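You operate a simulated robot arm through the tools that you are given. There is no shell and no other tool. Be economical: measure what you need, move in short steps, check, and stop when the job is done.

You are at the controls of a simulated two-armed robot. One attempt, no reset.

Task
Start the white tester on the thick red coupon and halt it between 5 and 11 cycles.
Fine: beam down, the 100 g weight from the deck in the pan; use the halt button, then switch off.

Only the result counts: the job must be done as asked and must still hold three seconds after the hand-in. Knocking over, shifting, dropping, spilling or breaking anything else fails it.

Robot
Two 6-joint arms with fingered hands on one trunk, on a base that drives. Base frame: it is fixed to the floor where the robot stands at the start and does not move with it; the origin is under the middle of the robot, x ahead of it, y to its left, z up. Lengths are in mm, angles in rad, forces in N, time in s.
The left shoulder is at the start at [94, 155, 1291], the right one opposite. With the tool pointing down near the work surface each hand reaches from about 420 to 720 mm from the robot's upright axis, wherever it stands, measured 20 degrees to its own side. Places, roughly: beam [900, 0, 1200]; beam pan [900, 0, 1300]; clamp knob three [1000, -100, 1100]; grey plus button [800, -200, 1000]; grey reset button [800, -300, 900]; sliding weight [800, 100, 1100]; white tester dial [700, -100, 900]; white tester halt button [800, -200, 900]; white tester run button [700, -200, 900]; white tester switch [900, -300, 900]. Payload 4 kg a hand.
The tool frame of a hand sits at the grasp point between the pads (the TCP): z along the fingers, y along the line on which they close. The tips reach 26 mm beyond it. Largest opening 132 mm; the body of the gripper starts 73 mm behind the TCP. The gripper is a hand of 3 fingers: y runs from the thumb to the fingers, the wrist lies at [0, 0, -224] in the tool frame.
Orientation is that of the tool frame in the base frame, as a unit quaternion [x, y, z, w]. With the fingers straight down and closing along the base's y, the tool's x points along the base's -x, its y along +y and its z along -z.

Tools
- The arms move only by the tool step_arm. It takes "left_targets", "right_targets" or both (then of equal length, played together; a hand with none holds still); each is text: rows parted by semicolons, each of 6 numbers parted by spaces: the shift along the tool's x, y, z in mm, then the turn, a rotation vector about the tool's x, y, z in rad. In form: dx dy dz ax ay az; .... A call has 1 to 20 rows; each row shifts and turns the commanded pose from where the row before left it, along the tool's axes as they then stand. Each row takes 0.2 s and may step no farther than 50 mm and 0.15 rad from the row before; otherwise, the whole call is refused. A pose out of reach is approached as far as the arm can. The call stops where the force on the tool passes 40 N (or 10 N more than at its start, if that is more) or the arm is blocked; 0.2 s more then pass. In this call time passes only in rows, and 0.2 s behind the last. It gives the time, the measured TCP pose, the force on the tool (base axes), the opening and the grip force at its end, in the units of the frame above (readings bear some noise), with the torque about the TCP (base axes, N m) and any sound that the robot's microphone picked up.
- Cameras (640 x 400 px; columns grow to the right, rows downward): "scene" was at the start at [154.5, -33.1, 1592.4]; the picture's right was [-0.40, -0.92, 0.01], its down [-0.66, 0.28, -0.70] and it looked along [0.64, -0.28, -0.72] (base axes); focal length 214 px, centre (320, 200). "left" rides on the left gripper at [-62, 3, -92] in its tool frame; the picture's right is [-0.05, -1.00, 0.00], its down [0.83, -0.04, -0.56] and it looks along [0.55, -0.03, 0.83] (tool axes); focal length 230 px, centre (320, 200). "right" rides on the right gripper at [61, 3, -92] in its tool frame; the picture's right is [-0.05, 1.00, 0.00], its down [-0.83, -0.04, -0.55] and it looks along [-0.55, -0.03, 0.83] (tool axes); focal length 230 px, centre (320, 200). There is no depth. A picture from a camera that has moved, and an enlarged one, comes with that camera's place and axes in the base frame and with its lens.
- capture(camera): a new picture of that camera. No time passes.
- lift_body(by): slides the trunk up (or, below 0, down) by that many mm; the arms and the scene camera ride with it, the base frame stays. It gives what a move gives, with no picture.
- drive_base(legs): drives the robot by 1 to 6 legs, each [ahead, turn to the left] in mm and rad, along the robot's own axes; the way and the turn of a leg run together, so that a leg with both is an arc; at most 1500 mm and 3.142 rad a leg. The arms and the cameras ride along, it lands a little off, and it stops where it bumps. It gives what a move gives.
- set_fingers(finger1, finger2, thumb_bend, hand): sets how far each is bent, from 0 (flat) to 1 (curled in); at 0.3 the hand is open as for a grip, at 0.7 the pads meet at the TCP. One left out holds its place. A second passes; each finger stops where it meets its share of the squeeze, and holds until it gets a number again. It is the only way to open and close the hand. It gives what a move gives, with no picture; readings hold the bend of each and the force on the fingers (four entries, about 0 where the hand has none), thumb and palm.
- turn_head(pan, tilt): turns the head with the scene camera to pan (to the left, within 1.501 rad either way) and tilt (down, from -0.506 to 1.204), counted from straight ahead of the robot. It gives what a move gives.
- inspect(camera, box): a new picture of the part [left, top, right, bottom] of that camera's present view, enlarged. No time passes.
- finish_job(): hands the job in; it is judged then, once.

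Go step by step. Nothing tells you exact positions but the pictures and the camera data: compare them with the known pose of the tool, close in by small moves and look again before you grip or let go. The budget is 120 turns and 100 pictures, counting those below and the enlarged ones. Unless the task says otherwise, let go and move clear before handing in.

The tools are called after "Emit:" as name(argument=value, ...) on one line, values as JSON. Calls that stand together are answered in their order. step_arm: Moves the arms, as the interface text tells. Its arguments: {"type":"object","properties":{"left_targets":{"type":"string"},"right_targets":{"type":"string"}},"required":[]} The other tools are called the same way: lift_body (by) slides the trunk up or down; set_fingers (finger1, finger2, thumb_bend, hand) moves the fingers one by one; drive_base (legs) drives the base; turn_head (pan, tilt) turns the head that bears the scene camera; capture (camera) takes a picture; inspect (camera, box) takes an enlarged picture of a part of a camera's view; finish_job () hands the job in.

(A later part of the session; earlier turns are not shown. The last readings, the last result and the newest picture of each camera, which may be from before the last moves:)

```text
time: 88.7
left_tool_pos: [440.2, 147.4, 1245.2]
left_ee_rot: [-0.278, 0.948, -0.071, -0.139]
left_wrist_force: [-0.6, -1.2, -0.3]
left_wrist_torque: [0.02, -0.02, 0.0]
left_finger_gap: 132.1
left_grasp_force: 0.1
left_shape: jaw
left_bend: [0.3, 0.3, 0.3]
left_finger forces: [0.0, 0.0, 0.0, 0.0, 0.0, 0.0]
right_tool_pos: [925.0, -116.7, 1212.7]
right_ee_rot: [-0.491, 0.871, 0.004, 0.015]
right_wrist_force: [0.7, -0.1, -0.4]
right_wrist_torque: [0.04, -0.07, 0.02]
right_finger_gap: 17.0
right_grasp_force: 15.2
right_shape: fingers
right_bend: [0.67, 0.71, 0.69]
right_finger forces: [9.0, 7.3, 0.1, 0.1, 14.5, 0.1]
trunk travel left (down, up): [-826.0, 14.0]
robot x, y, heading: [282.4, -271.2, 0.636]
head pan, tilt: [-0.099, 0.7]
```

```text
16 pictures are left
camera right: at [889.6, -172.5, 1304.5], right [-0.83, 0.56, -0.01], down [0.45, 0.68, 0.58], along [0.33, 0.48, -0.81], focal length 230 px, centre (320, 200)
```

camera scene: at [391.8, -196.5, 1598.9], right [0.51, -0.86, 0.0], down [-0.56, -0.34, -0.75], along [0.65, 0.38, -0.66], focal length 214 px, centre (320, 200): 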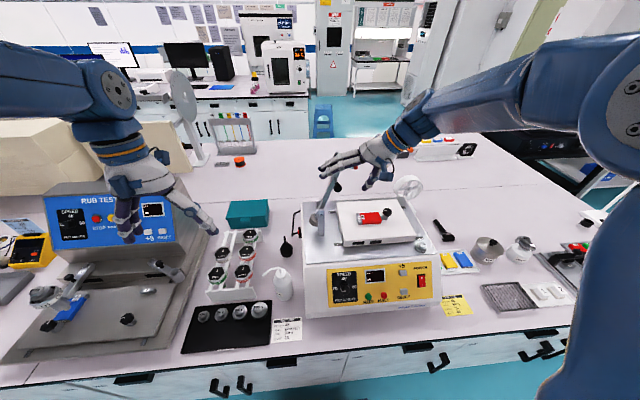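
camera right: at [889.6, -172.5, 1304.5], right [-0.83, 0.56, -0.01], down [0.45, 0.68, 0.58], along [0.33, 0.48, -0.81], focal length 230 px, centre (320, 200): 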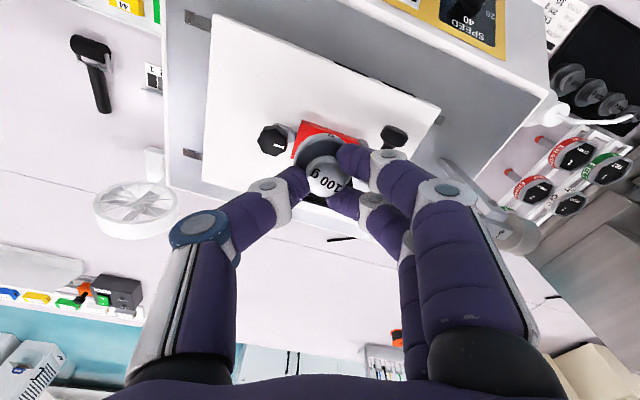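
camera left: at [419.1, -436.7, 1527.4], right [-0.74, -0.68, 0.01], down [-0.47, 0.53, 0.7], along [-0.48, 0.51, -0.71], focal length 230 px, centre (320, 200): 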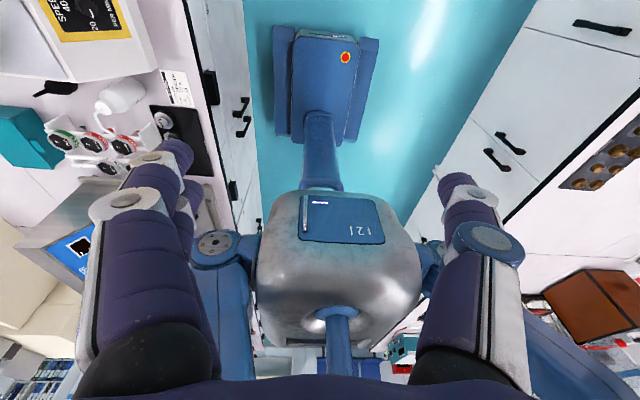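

Emit:
step_arm(right_targets="-7.5 -0.2 2 0 0 0; -7.5 -0.2 2 0 0 0; -7.5 -0.2 2 0 0 0; -7.5 -0.2 2 0 0 0; -7.5 -0.2 2 0 0 0; -7 -0.2 2 0 0 0")

Emit:
capture(camera="right")

Emit:
inspect(camera="scene", box=[310, 130, 410, 220])

```text
time: 90.1
left_tool_pos: [405.6, 120.9, 1209.6]
left_ee_rot: [-0.274, 0.935, -0.096, -0.205]
left_wrist_force: [0.0, -0.1, 0.1]
left_wrist_torque: [-0.02, -0.02, 0.01]
left_finger_gap: 132.1
left_grasp_force: 0.1
left_shape: jaw
left_bend: [0.3, 0.3, 0.3]
left_finger forces: [0.1, 0.0, 0.0, 0.0, 0.0, 0.1]
right_tool_pos: [922.7, -100.1, 1218.5]
right_ee_rot: [-0.491, 0.871, 0.006, 0.028]
right_wrist_force: [0.0, 0.3, -0.7]
right_wrist_torque: [0.0, -0.04, -0.03]
right_finger_gap: 16.9
right_grasp_force: 15.6
right_shape: fingers
right_bend: [0.67, 0.71, 0.69]
right_finger forces: [9.5, 7.8, 0.1, 0.0, 14.8, 0.0]
trunk travel left (down, up): [-826.0, 14.0]
robot x, y, heading: [281.6, -272.4, 0.639]
head pan, tilt: [-0.099, 0.7]
stopped in row 6 (right hand): the arm was blocked; the commanded pose is now the measured one
```

```text
15 pictures are left
camera right: at [885.0, -155.2, 1309.7], right [-0.83, 0.56, -0.02], down [0.44, 0.67, 0.6], along [0.35, 0.49, -0.8], focal length 230 px, centre (320, 200)
```

right: 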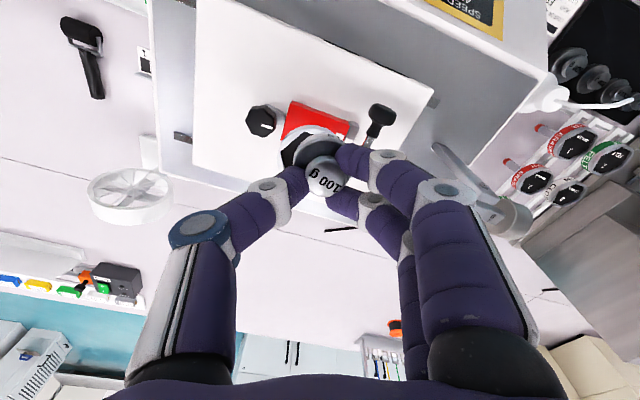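

```text
4.44 times, centred on (360, 175) of scene
camera zoom: at [419.1, -179.6, 1599.3], right [0.51, -0.86, 0.0], down [-0.56, -0.34, -0.75], along [0.65, 0.38, -0.66], focal length 953 px, centre (142, 311)
```

zoom: 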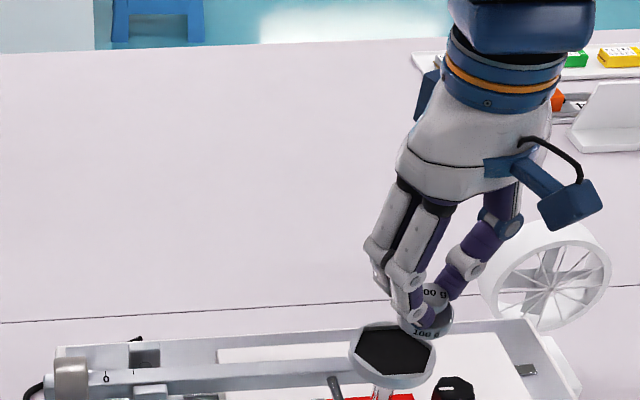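

The hand falls a little short with the tool vertical. I pitch it slightly forward (~0.3 rad), which shortens the reach needed, and edge over the pan.

Emit:
step_arm(right_targets="0 0 0 0.042 -0.098 0; 0 0 0 0.042 -0.098 0; 0 0 0 0.042 -0.098 0; -8 -2.7 2 0 0 0; -8 -2.7 2 0 0 0; -7 -2.7 2 0 0 0")

Emit:
inspect(camera="right", box=[220, 80, 440, 240])

```text
time: 91.5
left_tool_pos: [406.7, 120.8, 1211.0]
left_ee_rot: [-0.275, 0.935, -0.095, -0.204]
left_wrist_force: [0.2, 0.1, -0.6]
left_wrist_torque: [0.0, -0.02, 0.02]
left_finger_gap: 132.0
left_grasp_force: 0.1
left_shape: jaw
left_bend: [0.3, 0.3, 0.3]
left_finger forces: [0.1, 0.0, 0.0, 0.1, 0.0, 0.0]
right_tool_pos: [942.1, -83.9, 1221.2]
right_ee_rot: [-0.483, 0.855, 0.024, 0.186]
right_wrist_force: [0.2, -0.3, -0.8]
right_wrist_torque: [-0.02, -0.01, -0.01]
right_finger_gap: 16.7
right_grasp_force: 16.7
right_shape: fingers
right_bend: [0.67, 0.71, 0.69]
right_finger forces: [10.3, 8.1, 0.0, 0.1, 14.3, 0.1]
trunk travel left (down, up): [-826.0, 14.0]
robot x, y, heading: [284.3, -268.4, 0.634]
head pan, tilt: [-0.099, 0.7]
```

```text
2.50 times, centred on (330, 160) of right
camera zoom: at [884.3, -154.2, 1287.6], right [-0.81, 0.57, -0.12], down [0.26, 0.54, 0.8], along [0.53, 0.62, -0.58], focal length 575 px, centre (295, 300)
```

zoom: 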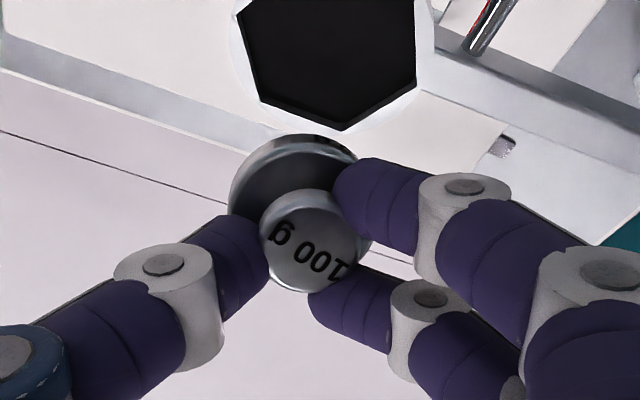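

The weight is directly over the pan without strain. Lowering it in small steps.

Emit:
step_arm(right_targets="6.7 2.7 10 0 0 0; 4.1 1.7 11.1 0 0 0; 4.1 1.7 11.1 0 0 0")

Emit:
inspect(camera="scene", box=[310, 150, 410, 230])

Emit:
inspect(camera="right", box=[220, 80, 440, 240])

```text
time: 92.3
left_tool_pos: [406.1, 122.4, 1210.1]
left_ee_rot: [-0.274, 0.935, -0.095, -0.203]
left_wrist_force: [0.3, -0.3, 0.2]
left_wrist_torque: [0.01, 0.0, 0.0]
left_finger_gap: 131.9
left_grasp_force: 0.2
left_shape: jaw
left_bend: [0.3, 0.3, 0.3]
left_finger forces: [0.0, 0.0, 0.0, 0.0, 0.1, 0.1]
right_tool_pos: [940.2, -84.9, 1184.7]
right_ee_rot: [-0.484, 0.855, 0.023, 0.184]
right_wrist_force: [-0.4, 0.7, -1.0]
right_wrist_torque: [0.0, -0.01, -0.03]
right_finger_gap: 16.7
right_grasp_force: 16.1
right_shape: fingers
right_bend: [0.67, 0.71, 0.69]
right_finger forces: [10.4, 8.1, 0.1, 0.1, 14.3, 0.0]
trunk travel left (down, up): [-826.0, 14.0]
robot x, y, heading: [285.5, -270.2, 0.635]
head pan, tilt: [-0.099, 0.7]
```

```text
5.00 times, centred on (360, 190) of scene
camera zoom: at [421.1, -178.9, 1599.0], right [0.51, -0.86, 0.0], down [-0.57, -0.34, -0.75], along [0.65, 0.38, -0.66], focal length 1072 px, centre (120, 250)
```

zoom: 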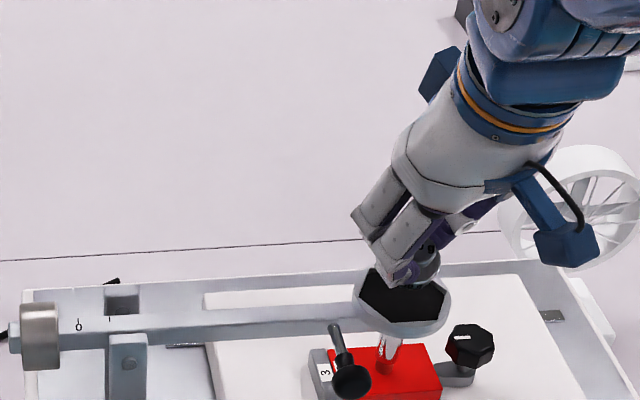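

```text
2.50 times, centred on (330, 160) of right
camera zoom: at [882.7, -155.7, 1250.5], right [-0.81, 0.57, -0.12], down [0.26, 0.54, 0.8], along [0.53, 0.62, -0.58], focal length 575 px, centre (295, 300)
```

zoom: 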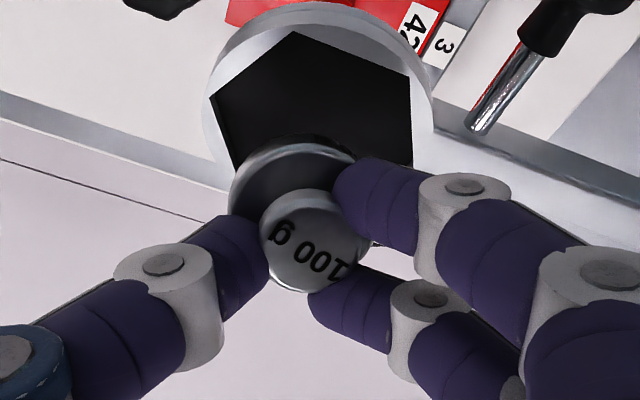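

Almost there; shift 5 mm back toward me and lower in 5 mm steps until light contact.

Emit:
step_arm(right_targets="6 2.4 2.8 0 0 0; 1.7 0.7 4.6 0 0 0; 1.7 0.7 4.6 0 0 0")

```text
time: 93.1
left_tool_pos: [406.6, 121.0, 1210.9]
left_ee_rot: [-0.275, 0.935, -0.095, -0.204]
left_wrist_force: [-0.4, -0.7, 0.6]
left_wrist_torque: [-0.02, 0.02, -0.01]
left_finger_gap: 132.0
left_grasp_force: 0.0
left_shape: jaw
left_bend: [0.3, 0.3, 0.3]
left_finger forces: [0.0, 0.0, 0.0, 0.0, 0.1, 0.1]
right_tool_pos: [938.3, -87.4, 1170.6]
right_ee_rot: [-0.483, 0.855, 0.023, 0.186]
right_wrist_force: [0.2, 0.2, -0.8]
right_wrist_torque: [-0.02, 0.04, 0.02]
right_finger_gap: 17.0
right_grasp_force: 16.3
right_shape: fingers
right_bend: [0.67, 0.71, 0.69]
right_finger forces: [10.4, 8.1, 0.1, 0.1, 14.4, 0.0]
trunk travel left (down, up): [-826.0, 14.0]
robot x, y, heading: [285.7, -268.4, 0.636]
head pan, tilt: [-0.099, 0.7]
```

Emit:
step_arm(right_targets="-6.8 -2.8 -2.4 -0.049 0.115 0; -5.1 -2.1 1 -0.049 0.115 0")

Emit:
inspect(camera="right", box=[220, 80, 440, 240])

```text
time: 93.7
left_tool_pos: [408.4, 122.0, 1210.2]
left_ee_rot: [-0.275, 0.935, -0.096, -0.205]
left_wrist_force: [-0.3, 0.6, 0.2]
left_wrist_torque: [0.0, 0.02, 0.0]
left_finger_gap: 132.2
left_grasp_force: 0.0
left_shape: jaw
left_bend: [0.3, 0.3, 0.3]
left_finger forces: [0.0, 0.0, 0.0, 0.1, 0.0, 0.0]
right_tool_pos: [947.9, -79.2, 1173.7]
right_ee_rot: [-0.491, 0.869, 0.009, 0.059]
right_wrist_force: [0.3, -0.3, -0.1]
right_wrist_torque: [-0.03, 0.03, 0.02]
right_finger_gap: 16.7
right_grasp_force: 16.5
right_shape: fingers
right_bend: [0.67, 0.71, 0.69]
right_finger forces: [10.6, 8.4, 0.0, 0.0, 14.6, 0.1]
trunk travel left (down, up): [-826.0, 14.0]
robot x, y, heading: [281.7, -270.4, 0.641]
head pan, tilt: [-0.099, 0.7]
```

```text
2.50 times, centred on (330, 160) of right
camera zoom: at [906.1, -138.9, 1260.1], right [-0.83, 0.56, -0.04], down [0.41, 0.64, 0.65], along [0.39, 0.52, -0.76], focal length 575 px, centre (295, 300)
```

zoom: 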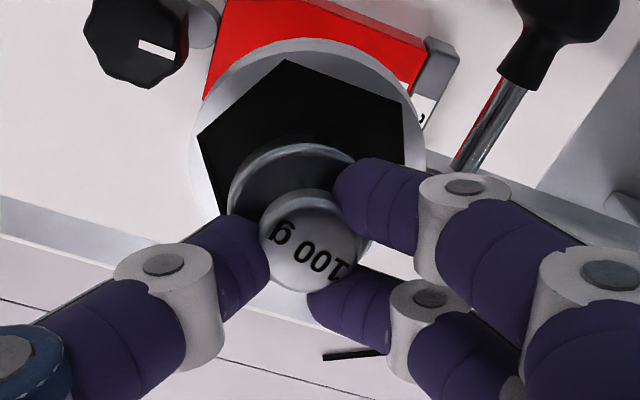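

Nearly level and centred. Lowering the last millimetres until I feel contact.

Emit:
step_arm(right_targets="3.4 1.4 5 0 0 0; 0.5 0.2 4 0 0 0")

```text
time: 94.3
left_tool_pos: [407.7, 120.9, 1208.7]
left_ee_rot: [-0.275, 0.935, -0.095, -0.204]
left_wrist_force: [-0.4, 0.3, -0.3]
left_wrist_torque: [0.01, 0.02, -0.06]
left_finger_gap: 132.1
left_grasp_force: 0.0
left_shape: jaw
left_bend: [0.3, 0.3, 0.3]
left_finger forces: [0.0, 0.1, 0.0, 0.0, 0.1, 0.1]
right_tool_pos: [945.4, -81.6, 1164.5]
right_ee_rot: [-0.49, 0.87, 0.009, 0.062]
right_wrist_force: [0.0, -0.1, -1.0]
right_wrist_torque: [0.01, 0.01, 0.0]
right_finger_gap: 16.7
right_grasp_force: 17.0
right_shape: fingers
right_bend: [0.67, 0.71, 0.69]
right_finger forces: [10.7, 8.3, 0.1, 0.0, 14.5, 0.0]
trunk travel left (down, up): [-826.0, 14.0]
robot x, y, heading: [282.2, -269.2, 0.636]
head pan, tilt: [-0.099, 0.7]
```

Emit:
step_arm(right_targets="0.4 0.2 3.5 0 0 0; 0.4 0.2 3.5 0 0 0")

Emit:
inspect(camera="scene", box=[340, 180, 390, 220])

```text
time: 94.9
left_tool_pos: [407.4, 122.1, 1210.7]
left_ee_rot: [-0.274, 0.935, -0.096, -0.204]
left_wrist_force: [0.0, -0.5, 0.6]
left_wrist_torque: [-0.01, -0.01, -0.01]
left_finger_gap: 131.9
left_grasp_force: 0.0
left_shape: jaw
left_bend: [0.3, 0.3, 0.3]
left_finger forces: [0.0, 0.0, 0.1, 0.0, 0.0, 0.1]
right_tool_pos: [943.1, -82.4, 1160.3]
right_ee_rot: [-0.491, 0.869, 0.009, 0.063]
right_wrist_force: [1.3, -0.4, 3.4]
right_wrist_torque: [-0.02, 0.03, 0.0]
right_finger_gap: 16.5
right_grasp_force: 19.1
right_shape: fingers
right_bend: [0.68, 0.71, 0.69]
right_finger forces: [12.9, 8.8, 0.0, 0.0, 17.5, 0.1]
trunk travel left (down, up): [-826.0, 14.0]
robot x, y, heading: [285.9, -272.5, 0.638]
head pan, tilt: [-0.099, 0.7]
```

```text
10.00 times, centred on (365, 200) of scene
camera zoom: at [419.9, -179.2, 1599.3], right [0.51, -0.86, 0.0], down [-0.56, -0.34, -0.75], along [0.65, 0.38, -0.66], focal length 2145 px, centre (-130, 200)
```

zoom: 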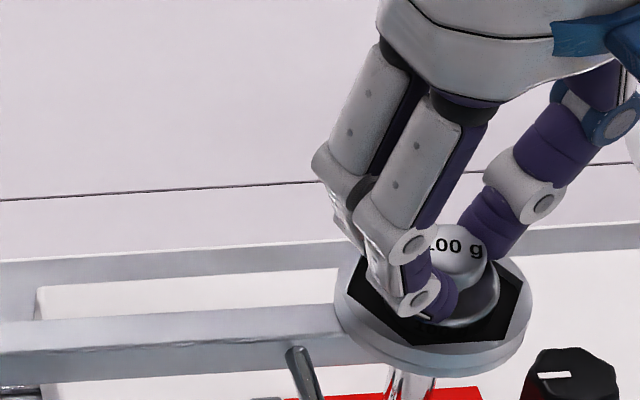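

Contact felt and the weight sits inside the pan. Release slightly, then rise straight up.

Emit:
set_fingers(hand="right", finger1=0.6, finger2=0.6, thumb_bend=0.6)

Emit:
step_arm(right_targets="-0.5 0 -8 0 0 0; -1 0 -12 0 0 0; -2 0 -20 0 0 0; 0 0 -20 0 0 0")

Emit:
inspect(camera="scene", box=[310, 150, 410, 230])

```text
time: 95.9
left_tool_pos: [406.5, 120.5, 1209.4]
left_ee_rot: [-0.275, 0.935, -0.095, -0.204]
left_wrist_force: [0.2, -0.2, 0.8]
left_wrist_torque: [-0.03, -0.02, 0.05]
left_finger_gap: 131.9
left_grasp_force: 0.0
left_shape: jaw
left_bend: [0.3, 0.3, 0.3]
left_finger forces: [0.0, 0.1, 0.1, 0.1, 0.0, 0.1]
right_tool_pos: [944.2, -81.8, 1159.6]
right_ee_rot: [-0.49, 0.869, 0.008, 0.062]
right_wrist_force: [0.2, 0.6, 0.8]
right_wrist_torque: [-0.02, 0.0, -0.01]
right_finger_gap: 34.7
right_grasp_force: 0.1
right_shape: fingers
right_bend: [0.6, 0.6, 0.6]
right_finger forces: [0.0, 0.1, 0.0, 0.0, 0.0, 0.1]
trunk travel left (down, up): [-826.0, 14.0]
robot x, y, heading: [282.1, -269.6, 0.631]
head pan, tilt: [-0.099, 0.7]
```

```text
time: 96.9
left_tool_pos: [406.3, 120.1, 1210.1]
left_ee_rot: [-0.276, 0.935, -0.096, -0.203]
left_wrist_force: [0.7, 0.4, 0.1]
left_wrist_torque: [0.02, 0.0, 0.0]
left_finger_gap: 132.0
left_grasp_force: 0.1
left_shape: jaw
left_bend: [0.3, 0.3, 0.3]
left_finger forces: [0.1, 0.1, 0.1, 0.1, 0.1, 0.0]
right_tool_pos: [938.5, -85.2, 1221.4]
right_ee_rot: [-0.491, 0.869, 0.008, 0.063]
right_wrist_force: [-0.5, -0.3, -0.5]
right_wrist_torque: [-0.05, 0.01, 0.01]
right_finger_gap: 34.2
right_grasp_force: 0.0
right_shape: fingers
right_bend: [0.6, 0.6, 0.6]
right_finger forces: [0.0, 0.1, 0.1, 0.0, 0.0, 0.1]
trunk travel left (down, up): [-826.0, 14.0]
robot x, y, heading: [282.4, -271.2, 0.633]
head pan, tilt: [-0.099, 0.7]
```

```text
5.00 times, centred on (360, 190) of scene
camera zoom: at [419.6, -179.7, 1599.2], right [0.51, -0.86, 0.0], down [-0.56, -0.34, -0.75], along [0.65, 0.38, -0.66], focal length 1072 px, centre (120, 250)
```

zoom: 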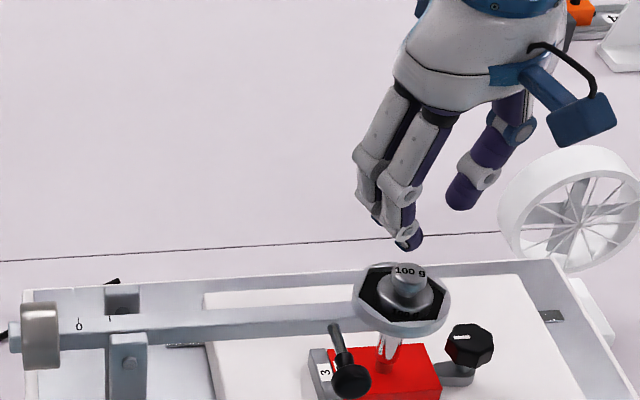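

The 100 g weight sits upright in the pan. Now I retract the hand, fold the fingers with the thumb forward as a pointer, and back the base off so the panel is at a good distance.

Emit:
step_arm(right_targets="37 15 -5 0 0 0; 37 15 0 0 0 0; 37 15 0 0 0 0; 37 15 0 0 0 0; 0 0 0 0 0 0.133; 0 0 0 0 0 0.133; 0 0 0 0 0 0.133")

Emit:
drive_base(legs=[[-150, 0]])

Emit:
set_fingers(hand="right", finger1=1.0, finger2=1.0, thumb_bend=0.45)

Emit:
set_fingers(hand="right", thumb_bend=0.66)

```text
time: 98.5
left_tool_pos: [405.2, 121.3, 1211.6]
left_ee_rot: [-0.274, 0.935, -0.095, -0.203]
left_wrist_force: [0.0, -0.3, 0.5]
left_wrist_torque: [0.02, 0.02, 0.01]
left_finger_gap: 132.0
left_grasp_force: 0.0
left_shape: jaw
left_bend: [0.3, 0.3, 0.3]
left_finger forces: [0.0, 0.0, 0.0, 0.0, 0.1, 0.0]
right_tool_pos: [810.8, -177.8, 1204.4]
right_ee_rot: [-0.307, 0.949, 0.022, 0.06]
right_wrist_force: [-0.1, 0.0, 0.4]
right_wrist_torque: [0.03, -0.01, -0.01]
right_finger_gap: 34.5
right_grasp_force: 0.0
right_shape: fingers
right_bend: [0.6, 0.6, 0.6]
right_finger forces: [0.0, 0.0, 0.1, 0.0, 0.0, 0.1]
trunk travel left (down, up): [-826.0, 14.0]
robot x, y, heading: [282.9, -270.0, 0.636]
head pan, tilt: [-0.099, 0.7]
```

```text
time: 99.9
left_tool_pos: [295.1, 39.3, 1223.4]
left_ee_rot: [-0.276, 0.941, -0.085, -0.177]
left_wrist_force: [-0.3, 0.4, 0.3]
left_wrist_torque: [-0.01, -0.04, -0.02]
left_finger_gap: 132.2
left_grasp_force: 0.0
left_shape: jaw
left_bend: [0.3, 0.3, 0.3]
left_finger forces: [0.0, 0.0, 0.0, 0.0, 0.0, 0.0]
right_tool_pos: [696.8, -265.4, 1202.5]
right_ee_rot: [-0.308, 0.95, 0.02, 0.057]
right_wrist_force: [-0.8, 0.4, -0.5]
right_wrist_torque: [0.06, -0.06, 0.01]
right_finger_gap: 34.5
right_grasp_force: 0.0
right_shape: fingers
right_bend: [0.6, 0.6, 0.6]
right_finger forces: [0.0, 0.0, 0.0, 0.0, 0.0, 0.0]
trunk travel left (down, up): [-826.0, 14.0]
robot x, y, heading: [165.2, -358.2, 0.631]
head pan, tilt: [-0.099, 0.7]
```

```text
time: 100.9
left_tool_pos: [282.0, 29.2, 1206.9]
left_ee_rot: [-0.274, 0.933, -0.098, -0.211]
left_wrist_force: [0.3, -0.9, 0.2]
left_wrist_torque: [0.01, -0.01, -0.01]
left_finger_gap: 131.9
left_grasp_force: 0.1
left_shape: jaw
left_bend: [0.3, 0.3, 0.3]
left_finger forces: [0.0, 0.0, 0.0, 0.0, 0.1, 0.0]
right_tool_pos: [690.2, -270.2, 1205.6]
right_ee_rot: [-0.309, 0.949, 0.02, 0.061]
right_wrist_force: [-0.6, 0.1, 0.3]
right_wrist_torque: [-0.02, -0.04, 0.02]
right_finger_gap: 47.4
right_grasp_force: 0.0
right_shape: fingers
right_bend: [1.0, 1.0, 0.45]
right_finger forces: [0.0, 0.0, 0.0, 0.0, 0.0, 0.0]
trunk travel left (down, up): [-826.0, 14.0]
robot x, y, heading: [162.3, -357.0, 0.632]
head pan, tilt: [-0.099, 0.7]
```

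```text
time: 101.9
left_tool_pos: [282.0, 27.7, 1208.0]
left_ee_rot: [-0.274, 0.933, -0.097, -0.21]
left_wrist_force: [0.4, -1.1, -0.3]
left_wrist_torque: [-0.02, 0.0, -0.05]
left_finger_gap: 132.0
left_grasp_force: 0.0
left_shape: jaw
left_bend: [0.3, 0.3, 0.3]
left_finger forces: [0.0, 0.0, 0.0, 0.0, 0.0, 0.0]
right_tool_pos: [687.4, -270.4, 1205.4]
right_ee_rot: [-0.308, 0.949, 0.021, 0.061]
right_wrist_force: [0.2, -0.7, -0.4]
right_wrist_torque: [0.04, 0.01, -0.01]
right_finger_gap: 37.0
right_grasp_force: 0.1
right_shape: fingers
right_bend: [1.0, 1.0, 0.66]
right_finger forces: [0.0, 0.0, 0.1, 0.1, 0.0, 0.0]
trunk travel left (down, up): [-826.0, 14.0]
robot x, y, heading: [162.9, -360.1, 0.634]
head pan, tilt: [-0.099, 0.7]
```

Emit:
step_arm(right_targets="0 0 0 0 -0.122 0; 0 0 0 0 -0.122 0; 0 0 0 0 -0.122 0; 0 0 0 0 -0.122 0; 0 0 0 0 -0.122 0; 0 0 0 0 -0.122 0; 21.5 -21.7 33 0 0 0; 21.5 -21.7 33 0 0 0; 21.5 -21.7 33 0 0 0; 21.5 -21.7 33 0 0 0; 21.5 -21.7 33 0 0 0")

Emit:
capture(camera="right")

```text
time: 104.3
left_tool_pos: [282.4, 28.0, 1207.2]
left_ee_rot: [-0.275, 0.933, -0.097, -0.212]
left_wrist_force: [0.2, -0.2, -0.1]
left_wrist_torque: [0.02, 0.01, -0.01]
left_finger_gap: 131.8
left_grasp_force: 0.1
left_shape: jaw
left_bend: [0.3, 0.3, 0.3]
left_finger forces: [0.1, 0.0, 0.0, 0.1, 0.0, 0.1]
right_tool_pos: [782.7, -349.6, 985.2]
right_ee_rot: [-0.29, 0.91, 0.075, 0.288]
right_wrist_force: [-0.7, 0.4, -0.1]
right_wrist_torque: [-0.01, 0.0, 0.0]
right_finger_gap: 36.9
right_grasp_force: 0.0
right_shape: fingers
right_bend: [1.0, 1.0, 0.66]
right_finger forces: [0.0, 0.0, 0.1, 0.0, 0.0, 0.1]
right hand out of reach, approached as far as the arm can: row 1, 2, 3, 4, 5, 6
trunk travel left (down, up): [-826.0, 14.0]
robot x, y, heading: [161.4, -363.1, 0.64]
head pan, tilt: [-0.099, 0.7]
```

```text
7 pictures are left
camera right: at [697.8, -405.8, 1026.8], right [-0.54, 0.84, 0.0], down [0.31, 0.2, 0.93], along [0.79, 0.5, -0.37], focal length 230 px, centre (320, 200)
```

right: 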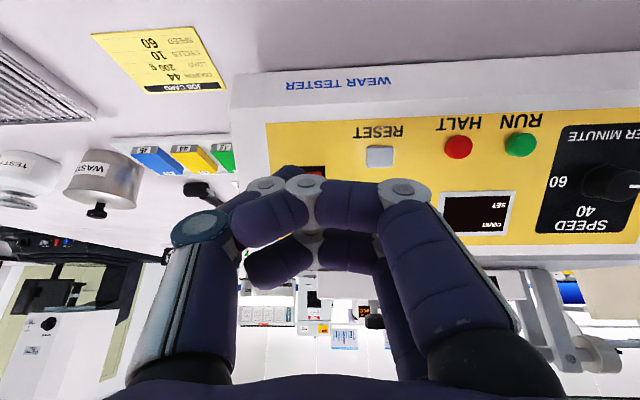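

The thumb needs to protrude more, so I straighten it a bit; then go to the standoff before the switch's "I" half.

Emit:
set_fingers(hand="right", thumb_bend=0.5)

Emit:
step_arm(right_targets="-14 7 11 0 0 0; -14 7 11 0 0 0; -14 7 11 0 0 0; 0 0 10 0 0 0; 0 0 8 0 0 0")

Emit:
capture(camera="right")

```text
time: 105.3
left_tool_pos: [280.7, 28.0, 1207.7]
left_ee_rot: [-0.273, 0.934, -0.097, -0.21]
left_wrist_force: [-0.1, 0.1, 0.2]
left_wrist_torque: [0.04, 0.01, 0.0]
left_finger_gap: 132.1
left_grasp_force: 0.0
left_shape: jaw
left_bend: [0.3, 0.3, 0.3]
left_finger forces: [0.0, 0.1, 0.1, 0.0, 0.1, 0.0]
right_tool_pos: [782.5, -347.7, 985.7]
right_ee_rot: [-0.29, 0.909, 0.076, 0.288]
right_wrist_force: [0.1, 0.2, -0.8]
right_wrist_torque: [0.03, 0.02, -0.02]
right_finger_gap: 44.6
right_grasp_force: 0.2
right_shape: fingers
right_bend: [1.0, 1.0, 0.5]
right_finger forces: [0.0, 0.0, 0.0, 0.1, 0.0, 0.0]
trunk travel left (down, up): [-826.0, 14.0]
robot x, y, heading: [164.4, -357.4, 0.637]
head pan, tilt: [-0.099, 0.7]
```

```text
time: 106.5
left_tool_pos: [281.2, 27.4, 1206.4]
left_ee_rot: [-0.274, 0.933, -0.098, -0.211]
left_wrist_force: [-0.2, -0.1, -0.3]
left_wrist_torque: [0.0, 0.0, -0.01]
left_finger_gap: 132.0
left_grasp_force: 0.0
left_shape: jaw
left_bend: [0.3, 0.3, 0.3]
left_finger forces: [0.0, 0.0, 0.0, 0.0, 0.1, 0.0]
right_tool_pos: [824.3, -303.0, 979.7]
right_ee_rot: [-0.289, 0.91, 0.074, 0.287]
right_wrist_force: [-0.4, 0.4, -0.3]
right_wrist_torque: [0.0, 0.0, 0.01]
right_finger_gap: 44.3
right_grasp_force: 0.1
right_shape: fingers
right_bend: [1.0, 1.0, 0.5]
right_finger forces: [0.0, 0.0, 0.0, 0.1, 0.0, 0.0]
right hand out of reach, approached as far as the arm can: row 4, 5
trunk travel left (down, up): [-826.0, 14.0]
robot x, y, heading: [164.1, -358.4, 0.641]
head pan, tilt: [-0.099, 0.7]
```

```text
6 pictures are left
camera right: at [738.4, -358.6, 1022.7], right [-0.53, 0.85, 0.0], down [0.31, 0.2, 0.93], along [0.79, 0.49, -0.37], focal length 230 px, centre (320, 200)
```

right: 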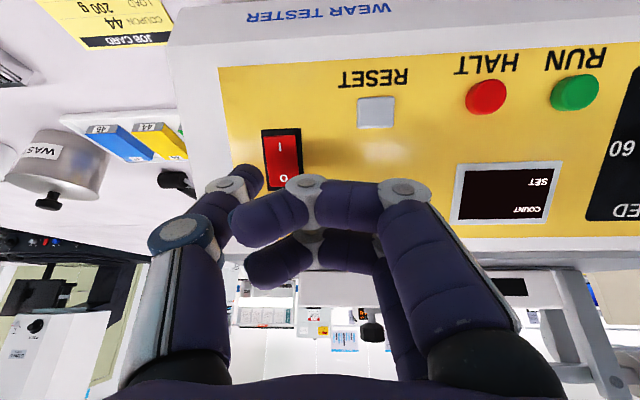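

The arm is near its lower limit here. I back off, slide the trunk down 100 mm, and re-approach.

Emit:
step_arm(right_targets="3 9 -40 0 0 0; 0 0 -40 0 0 0; 0 0 -40 0 0 0")

Emit:
lift_body(by=-100)

```text
time: 107.3
left_tool_pos: [281.1, 26.0, 1208.9]
left_ee_rot: [-0.274, 0.934, -0.096, -0.21]
left_wrist_force: [-0.2, 0.4, 0.3]
left_wrist_torque: [0.03, -0.03, 0.0]
left_finger_gap: 132.0
left_grasp_force: 0.1
left_shape: jaw
left_bend: [0.3, 0.3, 0.3]
left_finger forces: [0.0, 0.0, 0.0, 0.0, 0.1, 0.0]
right_tool_pos: [758.0, -330.8, 1074.4]
right_ee_rot: [-0.289, 0.909, 0.077, 0.29]
right_wrist_force: [0.1, -1.2, -0.6]
right_wrist_torque: [0.01, -0.01, 0.01]
right_finger_gap: 44.3
right_grasp_force: 0.1
right_shape: fingers
right_bend: [1.0, 1.0, 0.5]
right_finger forces: [0.0, 0.0, 0.1, 0.0, 0.0, 0.0]
trunk travel left (down, up): [-826.0, 14.0]
robot x, y, heading: [162.3, -358.5, 0.632]
head pan, tilt: [-0.099, 0.7]
```

```text
time: 108.6
left_tool_pos: [280.8, 28.8, 1107.9]
left_ee_rot: [-0.274, 0.934, -0.096, -0.209]
left_wrist_force: [0.4, 0.0, -0.7]
left_wrist_torque: [0.0, 0.02, 0.0]
left_finger_gap: 132.2
left_grasp_force: 0.1
left_shape: jaw
left_bend: [0.3, 0.3, 0.3]
left_finger forces: [0.1, 0.0, 0.0, 0.0, 0.0, 0.0]
right_tool_pos: [757.9, -328.7, 974.9]
right_ee_rot: [-0.29, 0.909, 0.075, 0.289]
right_wrist_force: [-0.5, -0.1, 0.0]
right_wrist_torque: [-0.01, -0.01, 0.0]
right_finger_gap: 44.5
right_grasp_force: 0.0
right_shape: fingers
right_bend: [1.0, 1.0, 0.5]
right_finger forces: [0.1, 0.0, 0.0, 0.0, 0.0, 0.0]
trunk travel left (down, up): [-726.0, 114.0]
robot x, y, heading: [160.5, -355.6, 0.635]
head pan, tilt: [-0.099, 0.7]
```

Emit:
step_arm(right_targets="-28.7 -4 21 0 0 0; -28.7 -4 21 0 0 0; 0 0 6 0 0 0; 0 0 6 0 0 0")

Emit:
capture(camera="right")

```text
time: 109.6
left_tool_pos: [282.5, 29.8, 1107.9]
left_ee_rot: [-0.274, 0.934, -0.096, -0.209]
left_wrist_force: [-0.8, -0.2, 0.3]
left_wrist_torque: [-0.03, -0.02, 0.02]
left_finger_gap: 131.9
left_grasp_force: 0.0
left_shape: jaw
left_bend: [0.3, 0.3, 0.3]
left_finger forces: [0.0, 0.0, 0.0, 0.0, 0.0, 0.0]
right_tool_pos: [826.9, -295.9, 963.9]
right_ee_rot: [-0.291, 0.909, 0.076, 0.29]
right_wrist_force: [0.6, -0.3, -0.7]
right_wrist_torque: [0.03, -0.01, -0.01]
right_finger_gap: 44.4
right_grasp_force: 0.2
right_shape: fingers
right_bend: [1.0, 1.0, 0.5]
right_finger forces: [0.0, 0.1, 0.1, 0.0, 0.0, 0.1]
trunk travel left (down, up): [-726.0, 114.0]
robot x, y, heading: [164.0, -358.5, 0.634]
head pan, tilt: [-0.099, 0.7]
```

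```text
5 pictures are left
camera right: at [742.0, -352.3, 1006.3], right [-0.54, 0.84, 0.0], down [0.31, 0.2, 0.93], along [0.79, 0.5, -0.37], focal length 230 px, centre (320, 200)
```

right: 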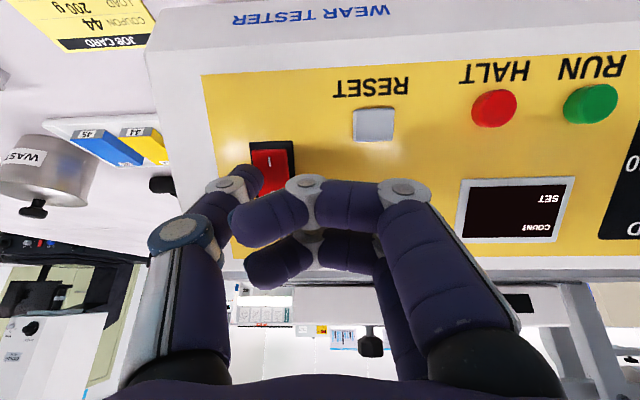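

Emit:
step_arm(right_targets="0 4 5 0 0 0; 0 4 5 0 0 0; 0 0 5 0 0 0; 0 0 4 0 0 0")

```text
time: 110.6
left_tool_pos: [276.5, 27.3, 1109.6]
left_ee_rot: [-0.273, 0.935, -0.096, -0.204]
left_wrist_force: [0.2, -0.9, 0.3]
left_wrist_torque: [-0.02, 0.02, -0.01]
left_finger_gap: 131.8
left_grasp_force: 0.1
left_shape: jaw
left_bend: [0.3, 0.3, 0.3]
left_finger forces: [0.1, 0.0, 0.0, 0.0, 0.1, 0.0]
right_tool_pos: [827.9, -287.7, 953.8]
right_ee_rot: [-0.289, 0.908, 0.076, 0.293]
right_wrist_force: [-16.7, -10.8, 24.0]
right_wrist_torque: [-0.93, -0.67, -0.95]
right_finger_gap: 45.1
right_grasp_force: 14.8
right_shape: fingers
right_bend: [1.0, 1.0, 0.51]
right_finger forces: [0.1, 0.0, 0.1, 0.1, 30.0, 0.1]
trunk travel left (down, up): [-726.0, 114.0]
robot x, y, heading: [163.3, -362.8, 0.635]
head pan, tilt: [-0.099, 0.7]
```

Firm contact (30 N). Back off and check the display and switch.

Emit:
step_arm(right_targets="0 0 -12 0 0 0; 0 0 -20 0 0 0")

Emit:
inspect(camera="right", box=[200, 60, 620, 260])

```text
time: 111.2
left_tool_pos: [278.8, 26.1, 1108.7]
left_ee_rot: [-0.274, 0.934, -0.096, -0.207]
left_wrist_force: [1.0, 0.2, 0.5]
left_wrist_torque: [0.03, -0.02, 0.04]
left_finger_gap: 131.9
left_grasp_force: 0.0
left_shape: jaw
left_bend: [0.3, 0.3, 0.3]
left_finger forces: [0.0, 0.0, 0.0, 0.1, 0.0, 0.0]
right_tool_pos: [814.5, -293.9, 976.4]
right_ee_rot: [-0.29, 0.909, 0.077, 0.291]
right_wrist_force: [-0.2, -0.2, 0.1]
right_wrist_torque: [0.0, 0.0, 0.01]
right_finger_gap: 44.8
right_grasp_force: 0.1
right_shape: fingers
right_bend: [1.0, 1.0, 0.5]
right_finger forces: [0.0, 0.0, 0.0, 0.1, 0.1, 0.0]
trunk travel left (down, up): [-726.0, 114.0]
robot x, y, heading: [160.4, -356.5, 0.638]
head pan, tilt: [-0.099, 0.7]
```

```text
1.52 times, centred on (410, 160) of right
camera zoom: at [729.0, -352.1, 1018.1], right [-0.54, 0.84, 0.0], down [0.31, 0.19, 0.93], along [0.79, 0.5, -0.36], focal length 351 px, centre (183, 261)
```

zoom: 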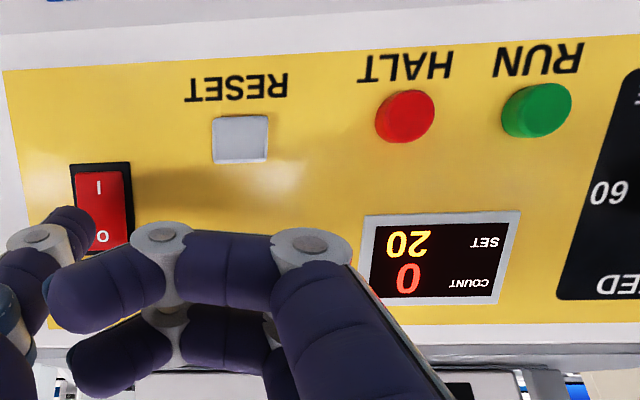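

Power is on: COUNT 0, SET 20, so HALT will be the one to stop it. To avoid brushing the speed dial I switch to pointing with one finger on the left side and tuck the thumb, then move in front of RUN.

Emit:
step_arm(right_targets="0 0 -20 0 0 0")

Emit:
set_fingers(hand="right", finger1=0.5, finger2=1.0, thumb_bend=1.0)

Emit:
step_arm(right_targets="0 33 6 0 0 0; 0 33 6 0 0 0; 0 33 6 0 0 0")

Emit:
capture(camera="right")

```text
time: 111.6
left_tool_pos: [281.2, 27.3, 1108.0]
left_ee_rot: [-0.273, 0.934, -0.096, -0.208]
left_wrist_force: [0.3, -0.4, -0.1]
left_wrist_torque: [0.0, -0.01, 0.01]
left_finger_gap: 132.2
left_grasp_force: 0.1
left_shape: jaw
left_bend: [0.3, 0.3, 0.3]
left_finger forces: [0.0, 0.1, 0.0, 0.0, 0.1, 0.1]
right_tool_pos: [808.2, -300.4, 991.8]
right_ee_rot: [-0.29, 0.909, 0.077, 0.29]
right_wrist_force: [-0.9, 0.0, 0.1]
right_wrist_torque: [-0.02, -0.01, 0.0]
right_finger_gap: 44.5
right_grasp_force: 0.1
right_shape: fingers
right_bend: [1.0, 1.0, 0.5]
right_finger forces: [0.0, 0.0, 0.1, 0.0, 0.0, 0.0]
trunk travel left (down, up): [-726.0, 114.0]
robot x, y, heading: [166.1, -359.0, 0.632]
head pan, tilt: [-0.099, 0.7]
```

```text
time: 112.6
left_tool_pos: [281.9, 29.1, 1107.7]
left_ee_rot: [-0.274, 0.934, -0.096, -0.208]
left_wrist_force: [-0.2, -0.2, 1.2]
left_wrist_torque: [0.0, -0.02, 0.02]
left_finger_gap: 132.0
left_grasp_force: 0.0
left_shape: jaw
left_bend: [0.3, 0.3, 0.3]
left_finger forces: [0.0, 0.1, 0.0, 0.0, 0.1, 0.1]
right_tool_pos: [808.7, -297.8, 992.1]
right_ee_rot: [-0.289, 0.909, 0.076, 0.29]
right_wrist_force: [-0.8, 0.2, 0.2]
right_wrist_torque: [-0.02, 0.03, 0.01]
right_finger_gap: 26.4
right_grasp_force: 0.1
right_shape: fingers
right_bend: [0.5, 1.0, 0.9]
right_finger forces: [0.0, 0.1, 0.1, 0.0, 0.0, 0.0]
trunk travel left (down, up): [-726.0, 114.0]
robot x, y, heading: [163.0, -361.2, 0.635]
head pan, tilt: [-0.099, 0.7]
```

```text
time: 113.4
left_tool_pos: [281.6, 29.9, 1109.8]
left_ee_rot: [-0.274, 0.934, -0.097, -0.208]
left_wrist_force: [-0.5, 0.1, 0.1]
left_wrist_torque: [-0.02, 0.0, 0.03]
left_finger_gap: 132.1
left_grasp_force: 0.1
left_shape: jaw
left_bend: [0.3, 0.3, 0.3]
left_finger forces: [0.0, 0.0, 0.0, 0.0, 0.0, 0.0]
right_tool_pos: [759.3, -215.7, 974.9]
right_ee_rot: [-0.291, 0.909, 0.073, 0.288]
right_wrist_force: [0.4, 0.8, -0.4]
right_wrist_torque: [0.01, -0.01, -0.01]
right_finger_gap: 26.3
right_grasp_force: 0.1
right_shape: fingers
right_bend: [0.5, 1.0, 0.9]
right_finger forces: [0.1, 0.0, 0.0, 0.1, 0.0, 0.1]
trunk travel left (down, up): [-726.0, 114.0]
robot x, y, heading: [162.8, -359.5, 0.631]
head pan, tilt: [-0.099, 0.7]
```

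```text
3 pictures are left
camera right: at [673.9, -272.2, 1017.3], right [-0.53, 0.84, -0.01], down [0.31, 0.2, 0.93], along [0.79, 0.5, -0.37], focal length 230 px, centre (320, 200)
```

right: 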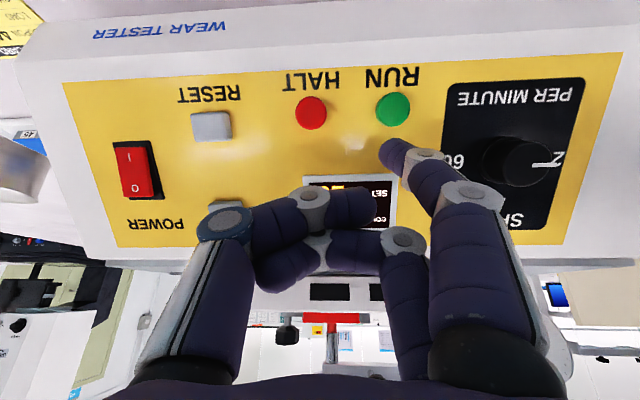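

The finger is lined up near RUN. Press with small steps.

Emit:
step_arm(right_targets="5 3 6 0 0 0; 5 3 6 0 0 0; 0 0 6 0 0 0; 0 0 5 0 0 0")

```text
time: 114.4
left_tool_pos: [281.2, 29.2, 1107.9]
left_ee_rot: [-0.274, 0.934, -0.097, -0.209]
left_wrist_force: [0.3, -0.4, -0.4]
left_wrist_torque: [0.05, 0.0, -0.04]
left_finger_gap: 132.1
left_grasp_force: 0.0
left_shape: jaw
left_bend: [0.3, 0.3, 0.3]
left_finger forces: [0.0, 0.0, 0.1, 0.1, 0.0, 0.1]
right_tool_pos: [771.5, -214.5, 954.0]
right_ee_rot: [-0.288, 0.91, 0.072, 0.289]
right_wrist_force: [0.3, -0.3, 0.3]
right_wrist_torque: [-0.01, 0.0, 0.04]
right_finger_gap: 26.8
right_grasp_force: 0.0
right_shape: fingers
right_bend: [0.5, 1.0, 0.9]
right_finger forces: [0.0, 0.1, 0.1, 0.1, 0.0, 0.0]
right hand out of reach, approached as far as the arm can: row 1, 2
trunk travel left (down, up): [-726.0, 114.0]
robot x, y, heading: [163.8, -359.6, 0.629]
head pan, tilt: [-0.099, 0.7]
```

The arm is too folded here; I retract slightly, back the base 70 mm and re-approach RUN.

Emit:
step_arm(right_targets="0 0 -15 0 0 0; 0 0 -10 0 0 0")

Emit:
drive_base(legs=[[-70, 0]])

Emit:
step_arm(right_targets="0 0 0 0 0 0; 0 0 0 0 0 0")

```text
time: 115.0
left_tool_pos: [280.7, 29.0, 1108.8]
left_ee_rot: [-0.274, 0.934, -0.096, -0.208]
left_wrist_force: [-0.4, 0.6, 0.4]
left_wrist_torque: [-0.02, 0.0, -0.01]
left_finger_gap: 131.9
left_grasp_force: 0.0
left_shape: jaw
left_bend: [0.3, 0.3, 0.3]
left_finger forces: [0.0, 0.1, 0.0, 0.0, 0.0, 0.0]
right_tool_pos: [757.9, -221.8, 974.1]
right_ee_rot: [-0.289, 0.91, 0.075, 0.288]
right_wrist_force: [0.2, 0.1, -1.0]
right_wrist_torque: [-0.03, -0.02, 0.01]
right_finger_gap: 26.2
right_grasp_force: 0.1
right_shape: fingers
right_bend: [0.5, 1.0, 0.9]
right_finger forces: [0.0, 0.0, 0.0, 0.0, 0.1, 0.0]
trunk travel left (down, up): [-726.0, 114.0]
robot x, y, heading: [161.1, -358.9, 0.634]
head pan, tilt: [-0.099, 0.7]
```

```text
time: 116.0
left_tool_pos: [223.1, -13.9, 1130.4]
left_ee_rot: [-0.276, 0.943, -0.082, -0.168]
left_wrist_force: [0.1, 0.0, 0.0]
left_wrist_torque: [-0.02, 0.03, -0.02]
left_finger_gap: 131.8
left_grasp_force: 0.0
left_shape: jaw
left_bend: [0.3, 0.3, 0.3]
left_finger forces: [0.1, 0.0, 0.0, 0.0, 0.1, 0.1]
right_tool_pos: [696.0, -267.8, 975.5]
right_ee_rot: [-0.289, 0.909, 0.076, 0.291]
right_wrist_force: [0.2, 0.3, -0.3]
right_wrist_torque: [-0.01, 0.07, -0.01]
right_finger_gap: 26.4
right_grasp_force: 0.1
right_shape: fingers
right_bend: [0.5, 1.0, 0.9]
right_finger forces: [0.0, 0.0, 0.0, 0.1, 0.0, 0.0]
trunk travel left (down, up): [-726.0, 114.0]
robot x, y, heading: [105.3, -403.3, 0.639]
head pan, tilt: [-0.099, 0.7]
```

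```text
time: 116.6
left_tool_pos: [230.9, -8.6, 1118.3]
left_ee_rot: [-0.275, 0.938, -0.089, -0.189]
left_wrist_force: [-1.3, -0.8, -0.3]
left_wrist_torque: [0.04, -0.05, 0.03]
left_finger_gap: 132.1
left_grasp_force: 0.0
left_shape: jaw
left_bend: [0.3, 0.3, 0.3]
left_finger forces: [0.0, 0.0, 0.0, 0.1, 0.0, 0.0]
right_tool_pos: [703.7, -261.1, 972.1]
right_ee_rot: [-0.289, 0.91, 0.074, 0.287]
right_wrist_force: [-0.8, -0.2, 0.9]
right_wrist_torque: [0.02, -0.04, 0.03]
right_finger_gap: 26.7
right_grasp_force: 0.1
right_shape: fingers
right_bend: [0.5, 1.0, 0.9]
right_finger forces: [0.1, 0.0, 0.1, 0.0, 0.1, 0.0]
trunk travel left (down, up): [-726.0, 114.0]
robot x, y, heading: [105.7, -403.0, 0.637]
head pan, tilt: [-0.099, 0.7]
```

Emit:
step_arm(right_targets="-25.7 4.1 22.2 0 0 0; -25.7 4.2 22.2 0 0 0; 0 0 6 0 0 0; 0 0 6 0 0 0")

```text
time: 117.6
left_tool_pos: [237.8, -3.7, 1112.9]
left_ee_rot: [-0.275, 0.938, -0.09, -0.193]
left_wrist_force: [0.3, 0.4, 0.1]
left_wrist_torque: [-0.02, 0.01, 0.0]
left_finger_gap: 131.9
left_grasp_force: 0.0
left_shape: jaw
left_bend: [0.3, 0.3, 0.3]
left_finger forces: [0.0, 0.0, 0.0, 0.1, 0.1, 0.0]
right_tool_pos: [773.9, -204.8, 953.4]
right_ee_rot: [-0.289, 0.912, 0.072, 0.282]
right_wrist_force: [0.0, 0.1, 0.5]
right_wrist_torque: [0.01, 0.03, 0.02]
right_finger_gap: 26.7
right_grasp_force: 0.1
right_shape: fingers
right_bend: [0.5, 1.0, 0.9]
right_finger forces: [0.0, 0.1, 0.0, 0.1, 0.0, 0.1]
trunk travel left (down, up): [-726.0, 114.0]
robot x, y, heading: [106.8, -395.1, 0.643]
head pan, tilt: [-0.099, 0.7]
```

Emit:
step_arm(right_targets="0 0 -8 0 0 0; 7 2 0 0 0 0; 7 2 0 0 0 0; 0 0 0 0 0 0")

Emit:
inspect(camera="right", box=[270, 80, 470, 240])

```text
time: 118.6
left_tool_pos: [236.0, -5.8, 1116.4]
left_ee_rot: [-0.274, 0.938, -0.09, -0.192]
left_wrist_force: [0.4, 1.3, -0.8]
left_wrist_torque: [0.03, -0.03, -0.04]
left_finger_gap: 132.1
left_grasp_force: 0.0
left_shape: jaw
left_bend: [0.3, 0.3, 0.3]
left_finger forces: [0.0, 0.0, 0.0, 0.1, 0.0, 0.1]
right_tool_pos: [753.2, -214.5, 951.3]
right_ee_rot: [-0.289, 0.912, 0.073, 0.282]
right_wrist_force: [0.3, 0.5, -0.7]
right_wrist_torque: [-0.02, 0.03, -0.02]
right_finger_gap: 26.7
right_grasp_force: 0.0
right_shape: fingers
right_bend: [0.5, 1.0, 0.9]
right_finger forces: [0.0, 0.1, 0.0, 0.0, 0.0, 0.0]
trunk travel left (down, up): [-726.0, 114.0]
robot x, y, heading: [107.6, -401.1, 0.63]
head pan, tilt: [-0.099, 0.7]
```

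```text
2.50 times, centred on (370, 160) of right
camera zoom: at [667.4, -270.7, 994.2], right [-0.53, 0.85, 0.0], down [0.32, 0.2, 0.93], along [0.78, 0.49, -0.38], focal length 575 px, centre (195, 300)
```

zoom: 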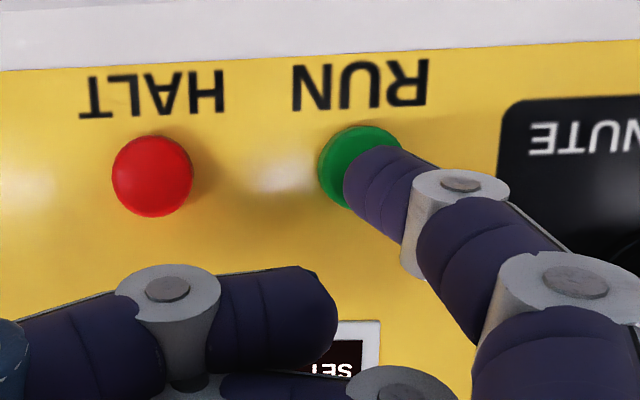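

Well aligned on RUN. Press.

Emit:
step_arm(right_targets="0 0 5 0 0 0; 0 0 5 0 0 0; 0 0 4 0 0 0; 0 0 4 0 0 0")

```text
time: 119.6
left_tool_pos: [231.9, -6.3, 1115.5]
left_ee_rot: [-0.275, 0.938, -0.09, -0.191]
left_wrist_force: [0.0, 0.8, -0.4]
left_wrist_torque: [0.02, -0.02, 0.01]
left_finger_gap: 132.0
left_grasp_force: 0.0
left_shape: jaw
left_bend: [0.3, 0.3, 0.3]
left_finger forces: [0.0, 0.0, 0.0, 0.1, 0.1, 0.0]
right_tool_pos: [758.9, -209.2, 937.7]
right_ee_rot: [-0.288, 0.911, 0.072, 0.285]
right_wrist_force: [-9.2, -6.5, 12.0]
right_wrist_torque: [0.27, 0.43, 0.44]
right_finger_gap: 26.0
right_grasp_force: 7.7
right_shape: fingers
right_bend: [0.53, 1.0, 0.9]
right_finger forces: [15.4, 0.0, 0.1, 0.1, 0.0, 0.1]
trunk travel left (down, up): [-726.0, 114.0]
robot x, y, heading: [105.3, -401.2, 0.636]
head pan, tilt: [-0.099, 0.7]
heard: click
```

RUN clicked at ~119.4 s. Move to just above HALT.

Emit:
step_arm(right_targets="0 0 -14 0 0 0; 0 -26 0 0 0 0; 0 -25 0 0 0 0; 0 0 0 0 0 0; 0 0 0 0 0 0; 0 0 0 0 0 0; 0 0 0 0 0 0; 0 0 0 0 0 0; 0 0 0 0 0 0; 0 0 0 0 0 0; 0 0 0 0 0 0; 0 0 0 0 0 0; 0 0 0 0 0 0; 0 0 0 0 0 0; 0 0 0 0 0 0; 0 0 0 0 0 0; 0 0 0 0 0 0; 0 0 0 0 0 0")

```text
time: 123.4
left_tool_pos: [235.6, -5.3, 1113.8]
left_ee_rot: [-0.274, 0.938, -0.09, -0.192]
left_wrist_force: [-0.2, -0.5, 0.1]
left_wrist_torque: [0.02, 0.0, 0.0]
left_finger_gap: 132.1
left_grasp_force: 0.0
left_shape: jaw
left_bend: [0.3, 0.3, 0.3]
left_finger forces: [0.0, 0.0, 0.0, 0.1, 0.1, 0.0]
right_tool_pos: [782.2, -254.2, 949.7]
right_ee_rot: [-0.289, 0.911, 0.073, 0.283]
right_wrist_force: [0.1, -0.5, -0.1]
right_wrist_torque: [0.0, 0.03, 0.01]
right_finger_gap: 26.6
right_grasp_force: 0.0
right_shape: fingers
right_bend: [0.5, 1.0, 0.9]
right_finger forces: [0.1, 0.0, 0.0, 0.0, 0.0, 0.0]
trunk travel left (down, up): [-726.0, 114.0]
robot x, y, heading: [106.4, -398.7, 0.638]
head pan, tilt: [-0.099, 0.7]
```

Check the counter from the head camera.

Emit:
inspect(camera="scene", box=[325, 190, 415, 250])

```text
6.67 times, centred on (370, 220) of scene
camera zoom: at [241.5, -311.4, 1499.1], right [0.51, -0.86, 0.0], down [-0.57, -0.34, -0.75], along [0.65, 0.38, -0.66], focal length 1430 px, centre (-13, 67)
```

zoom: 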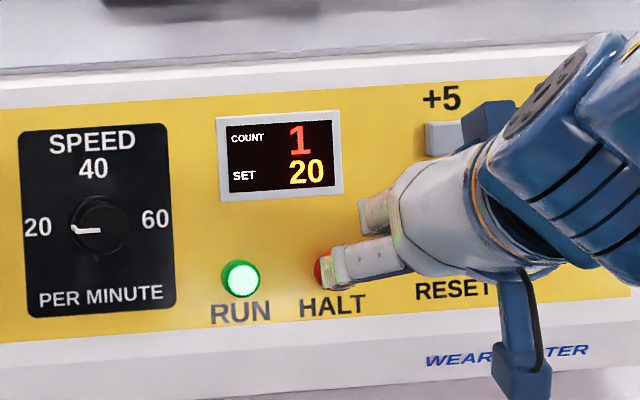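

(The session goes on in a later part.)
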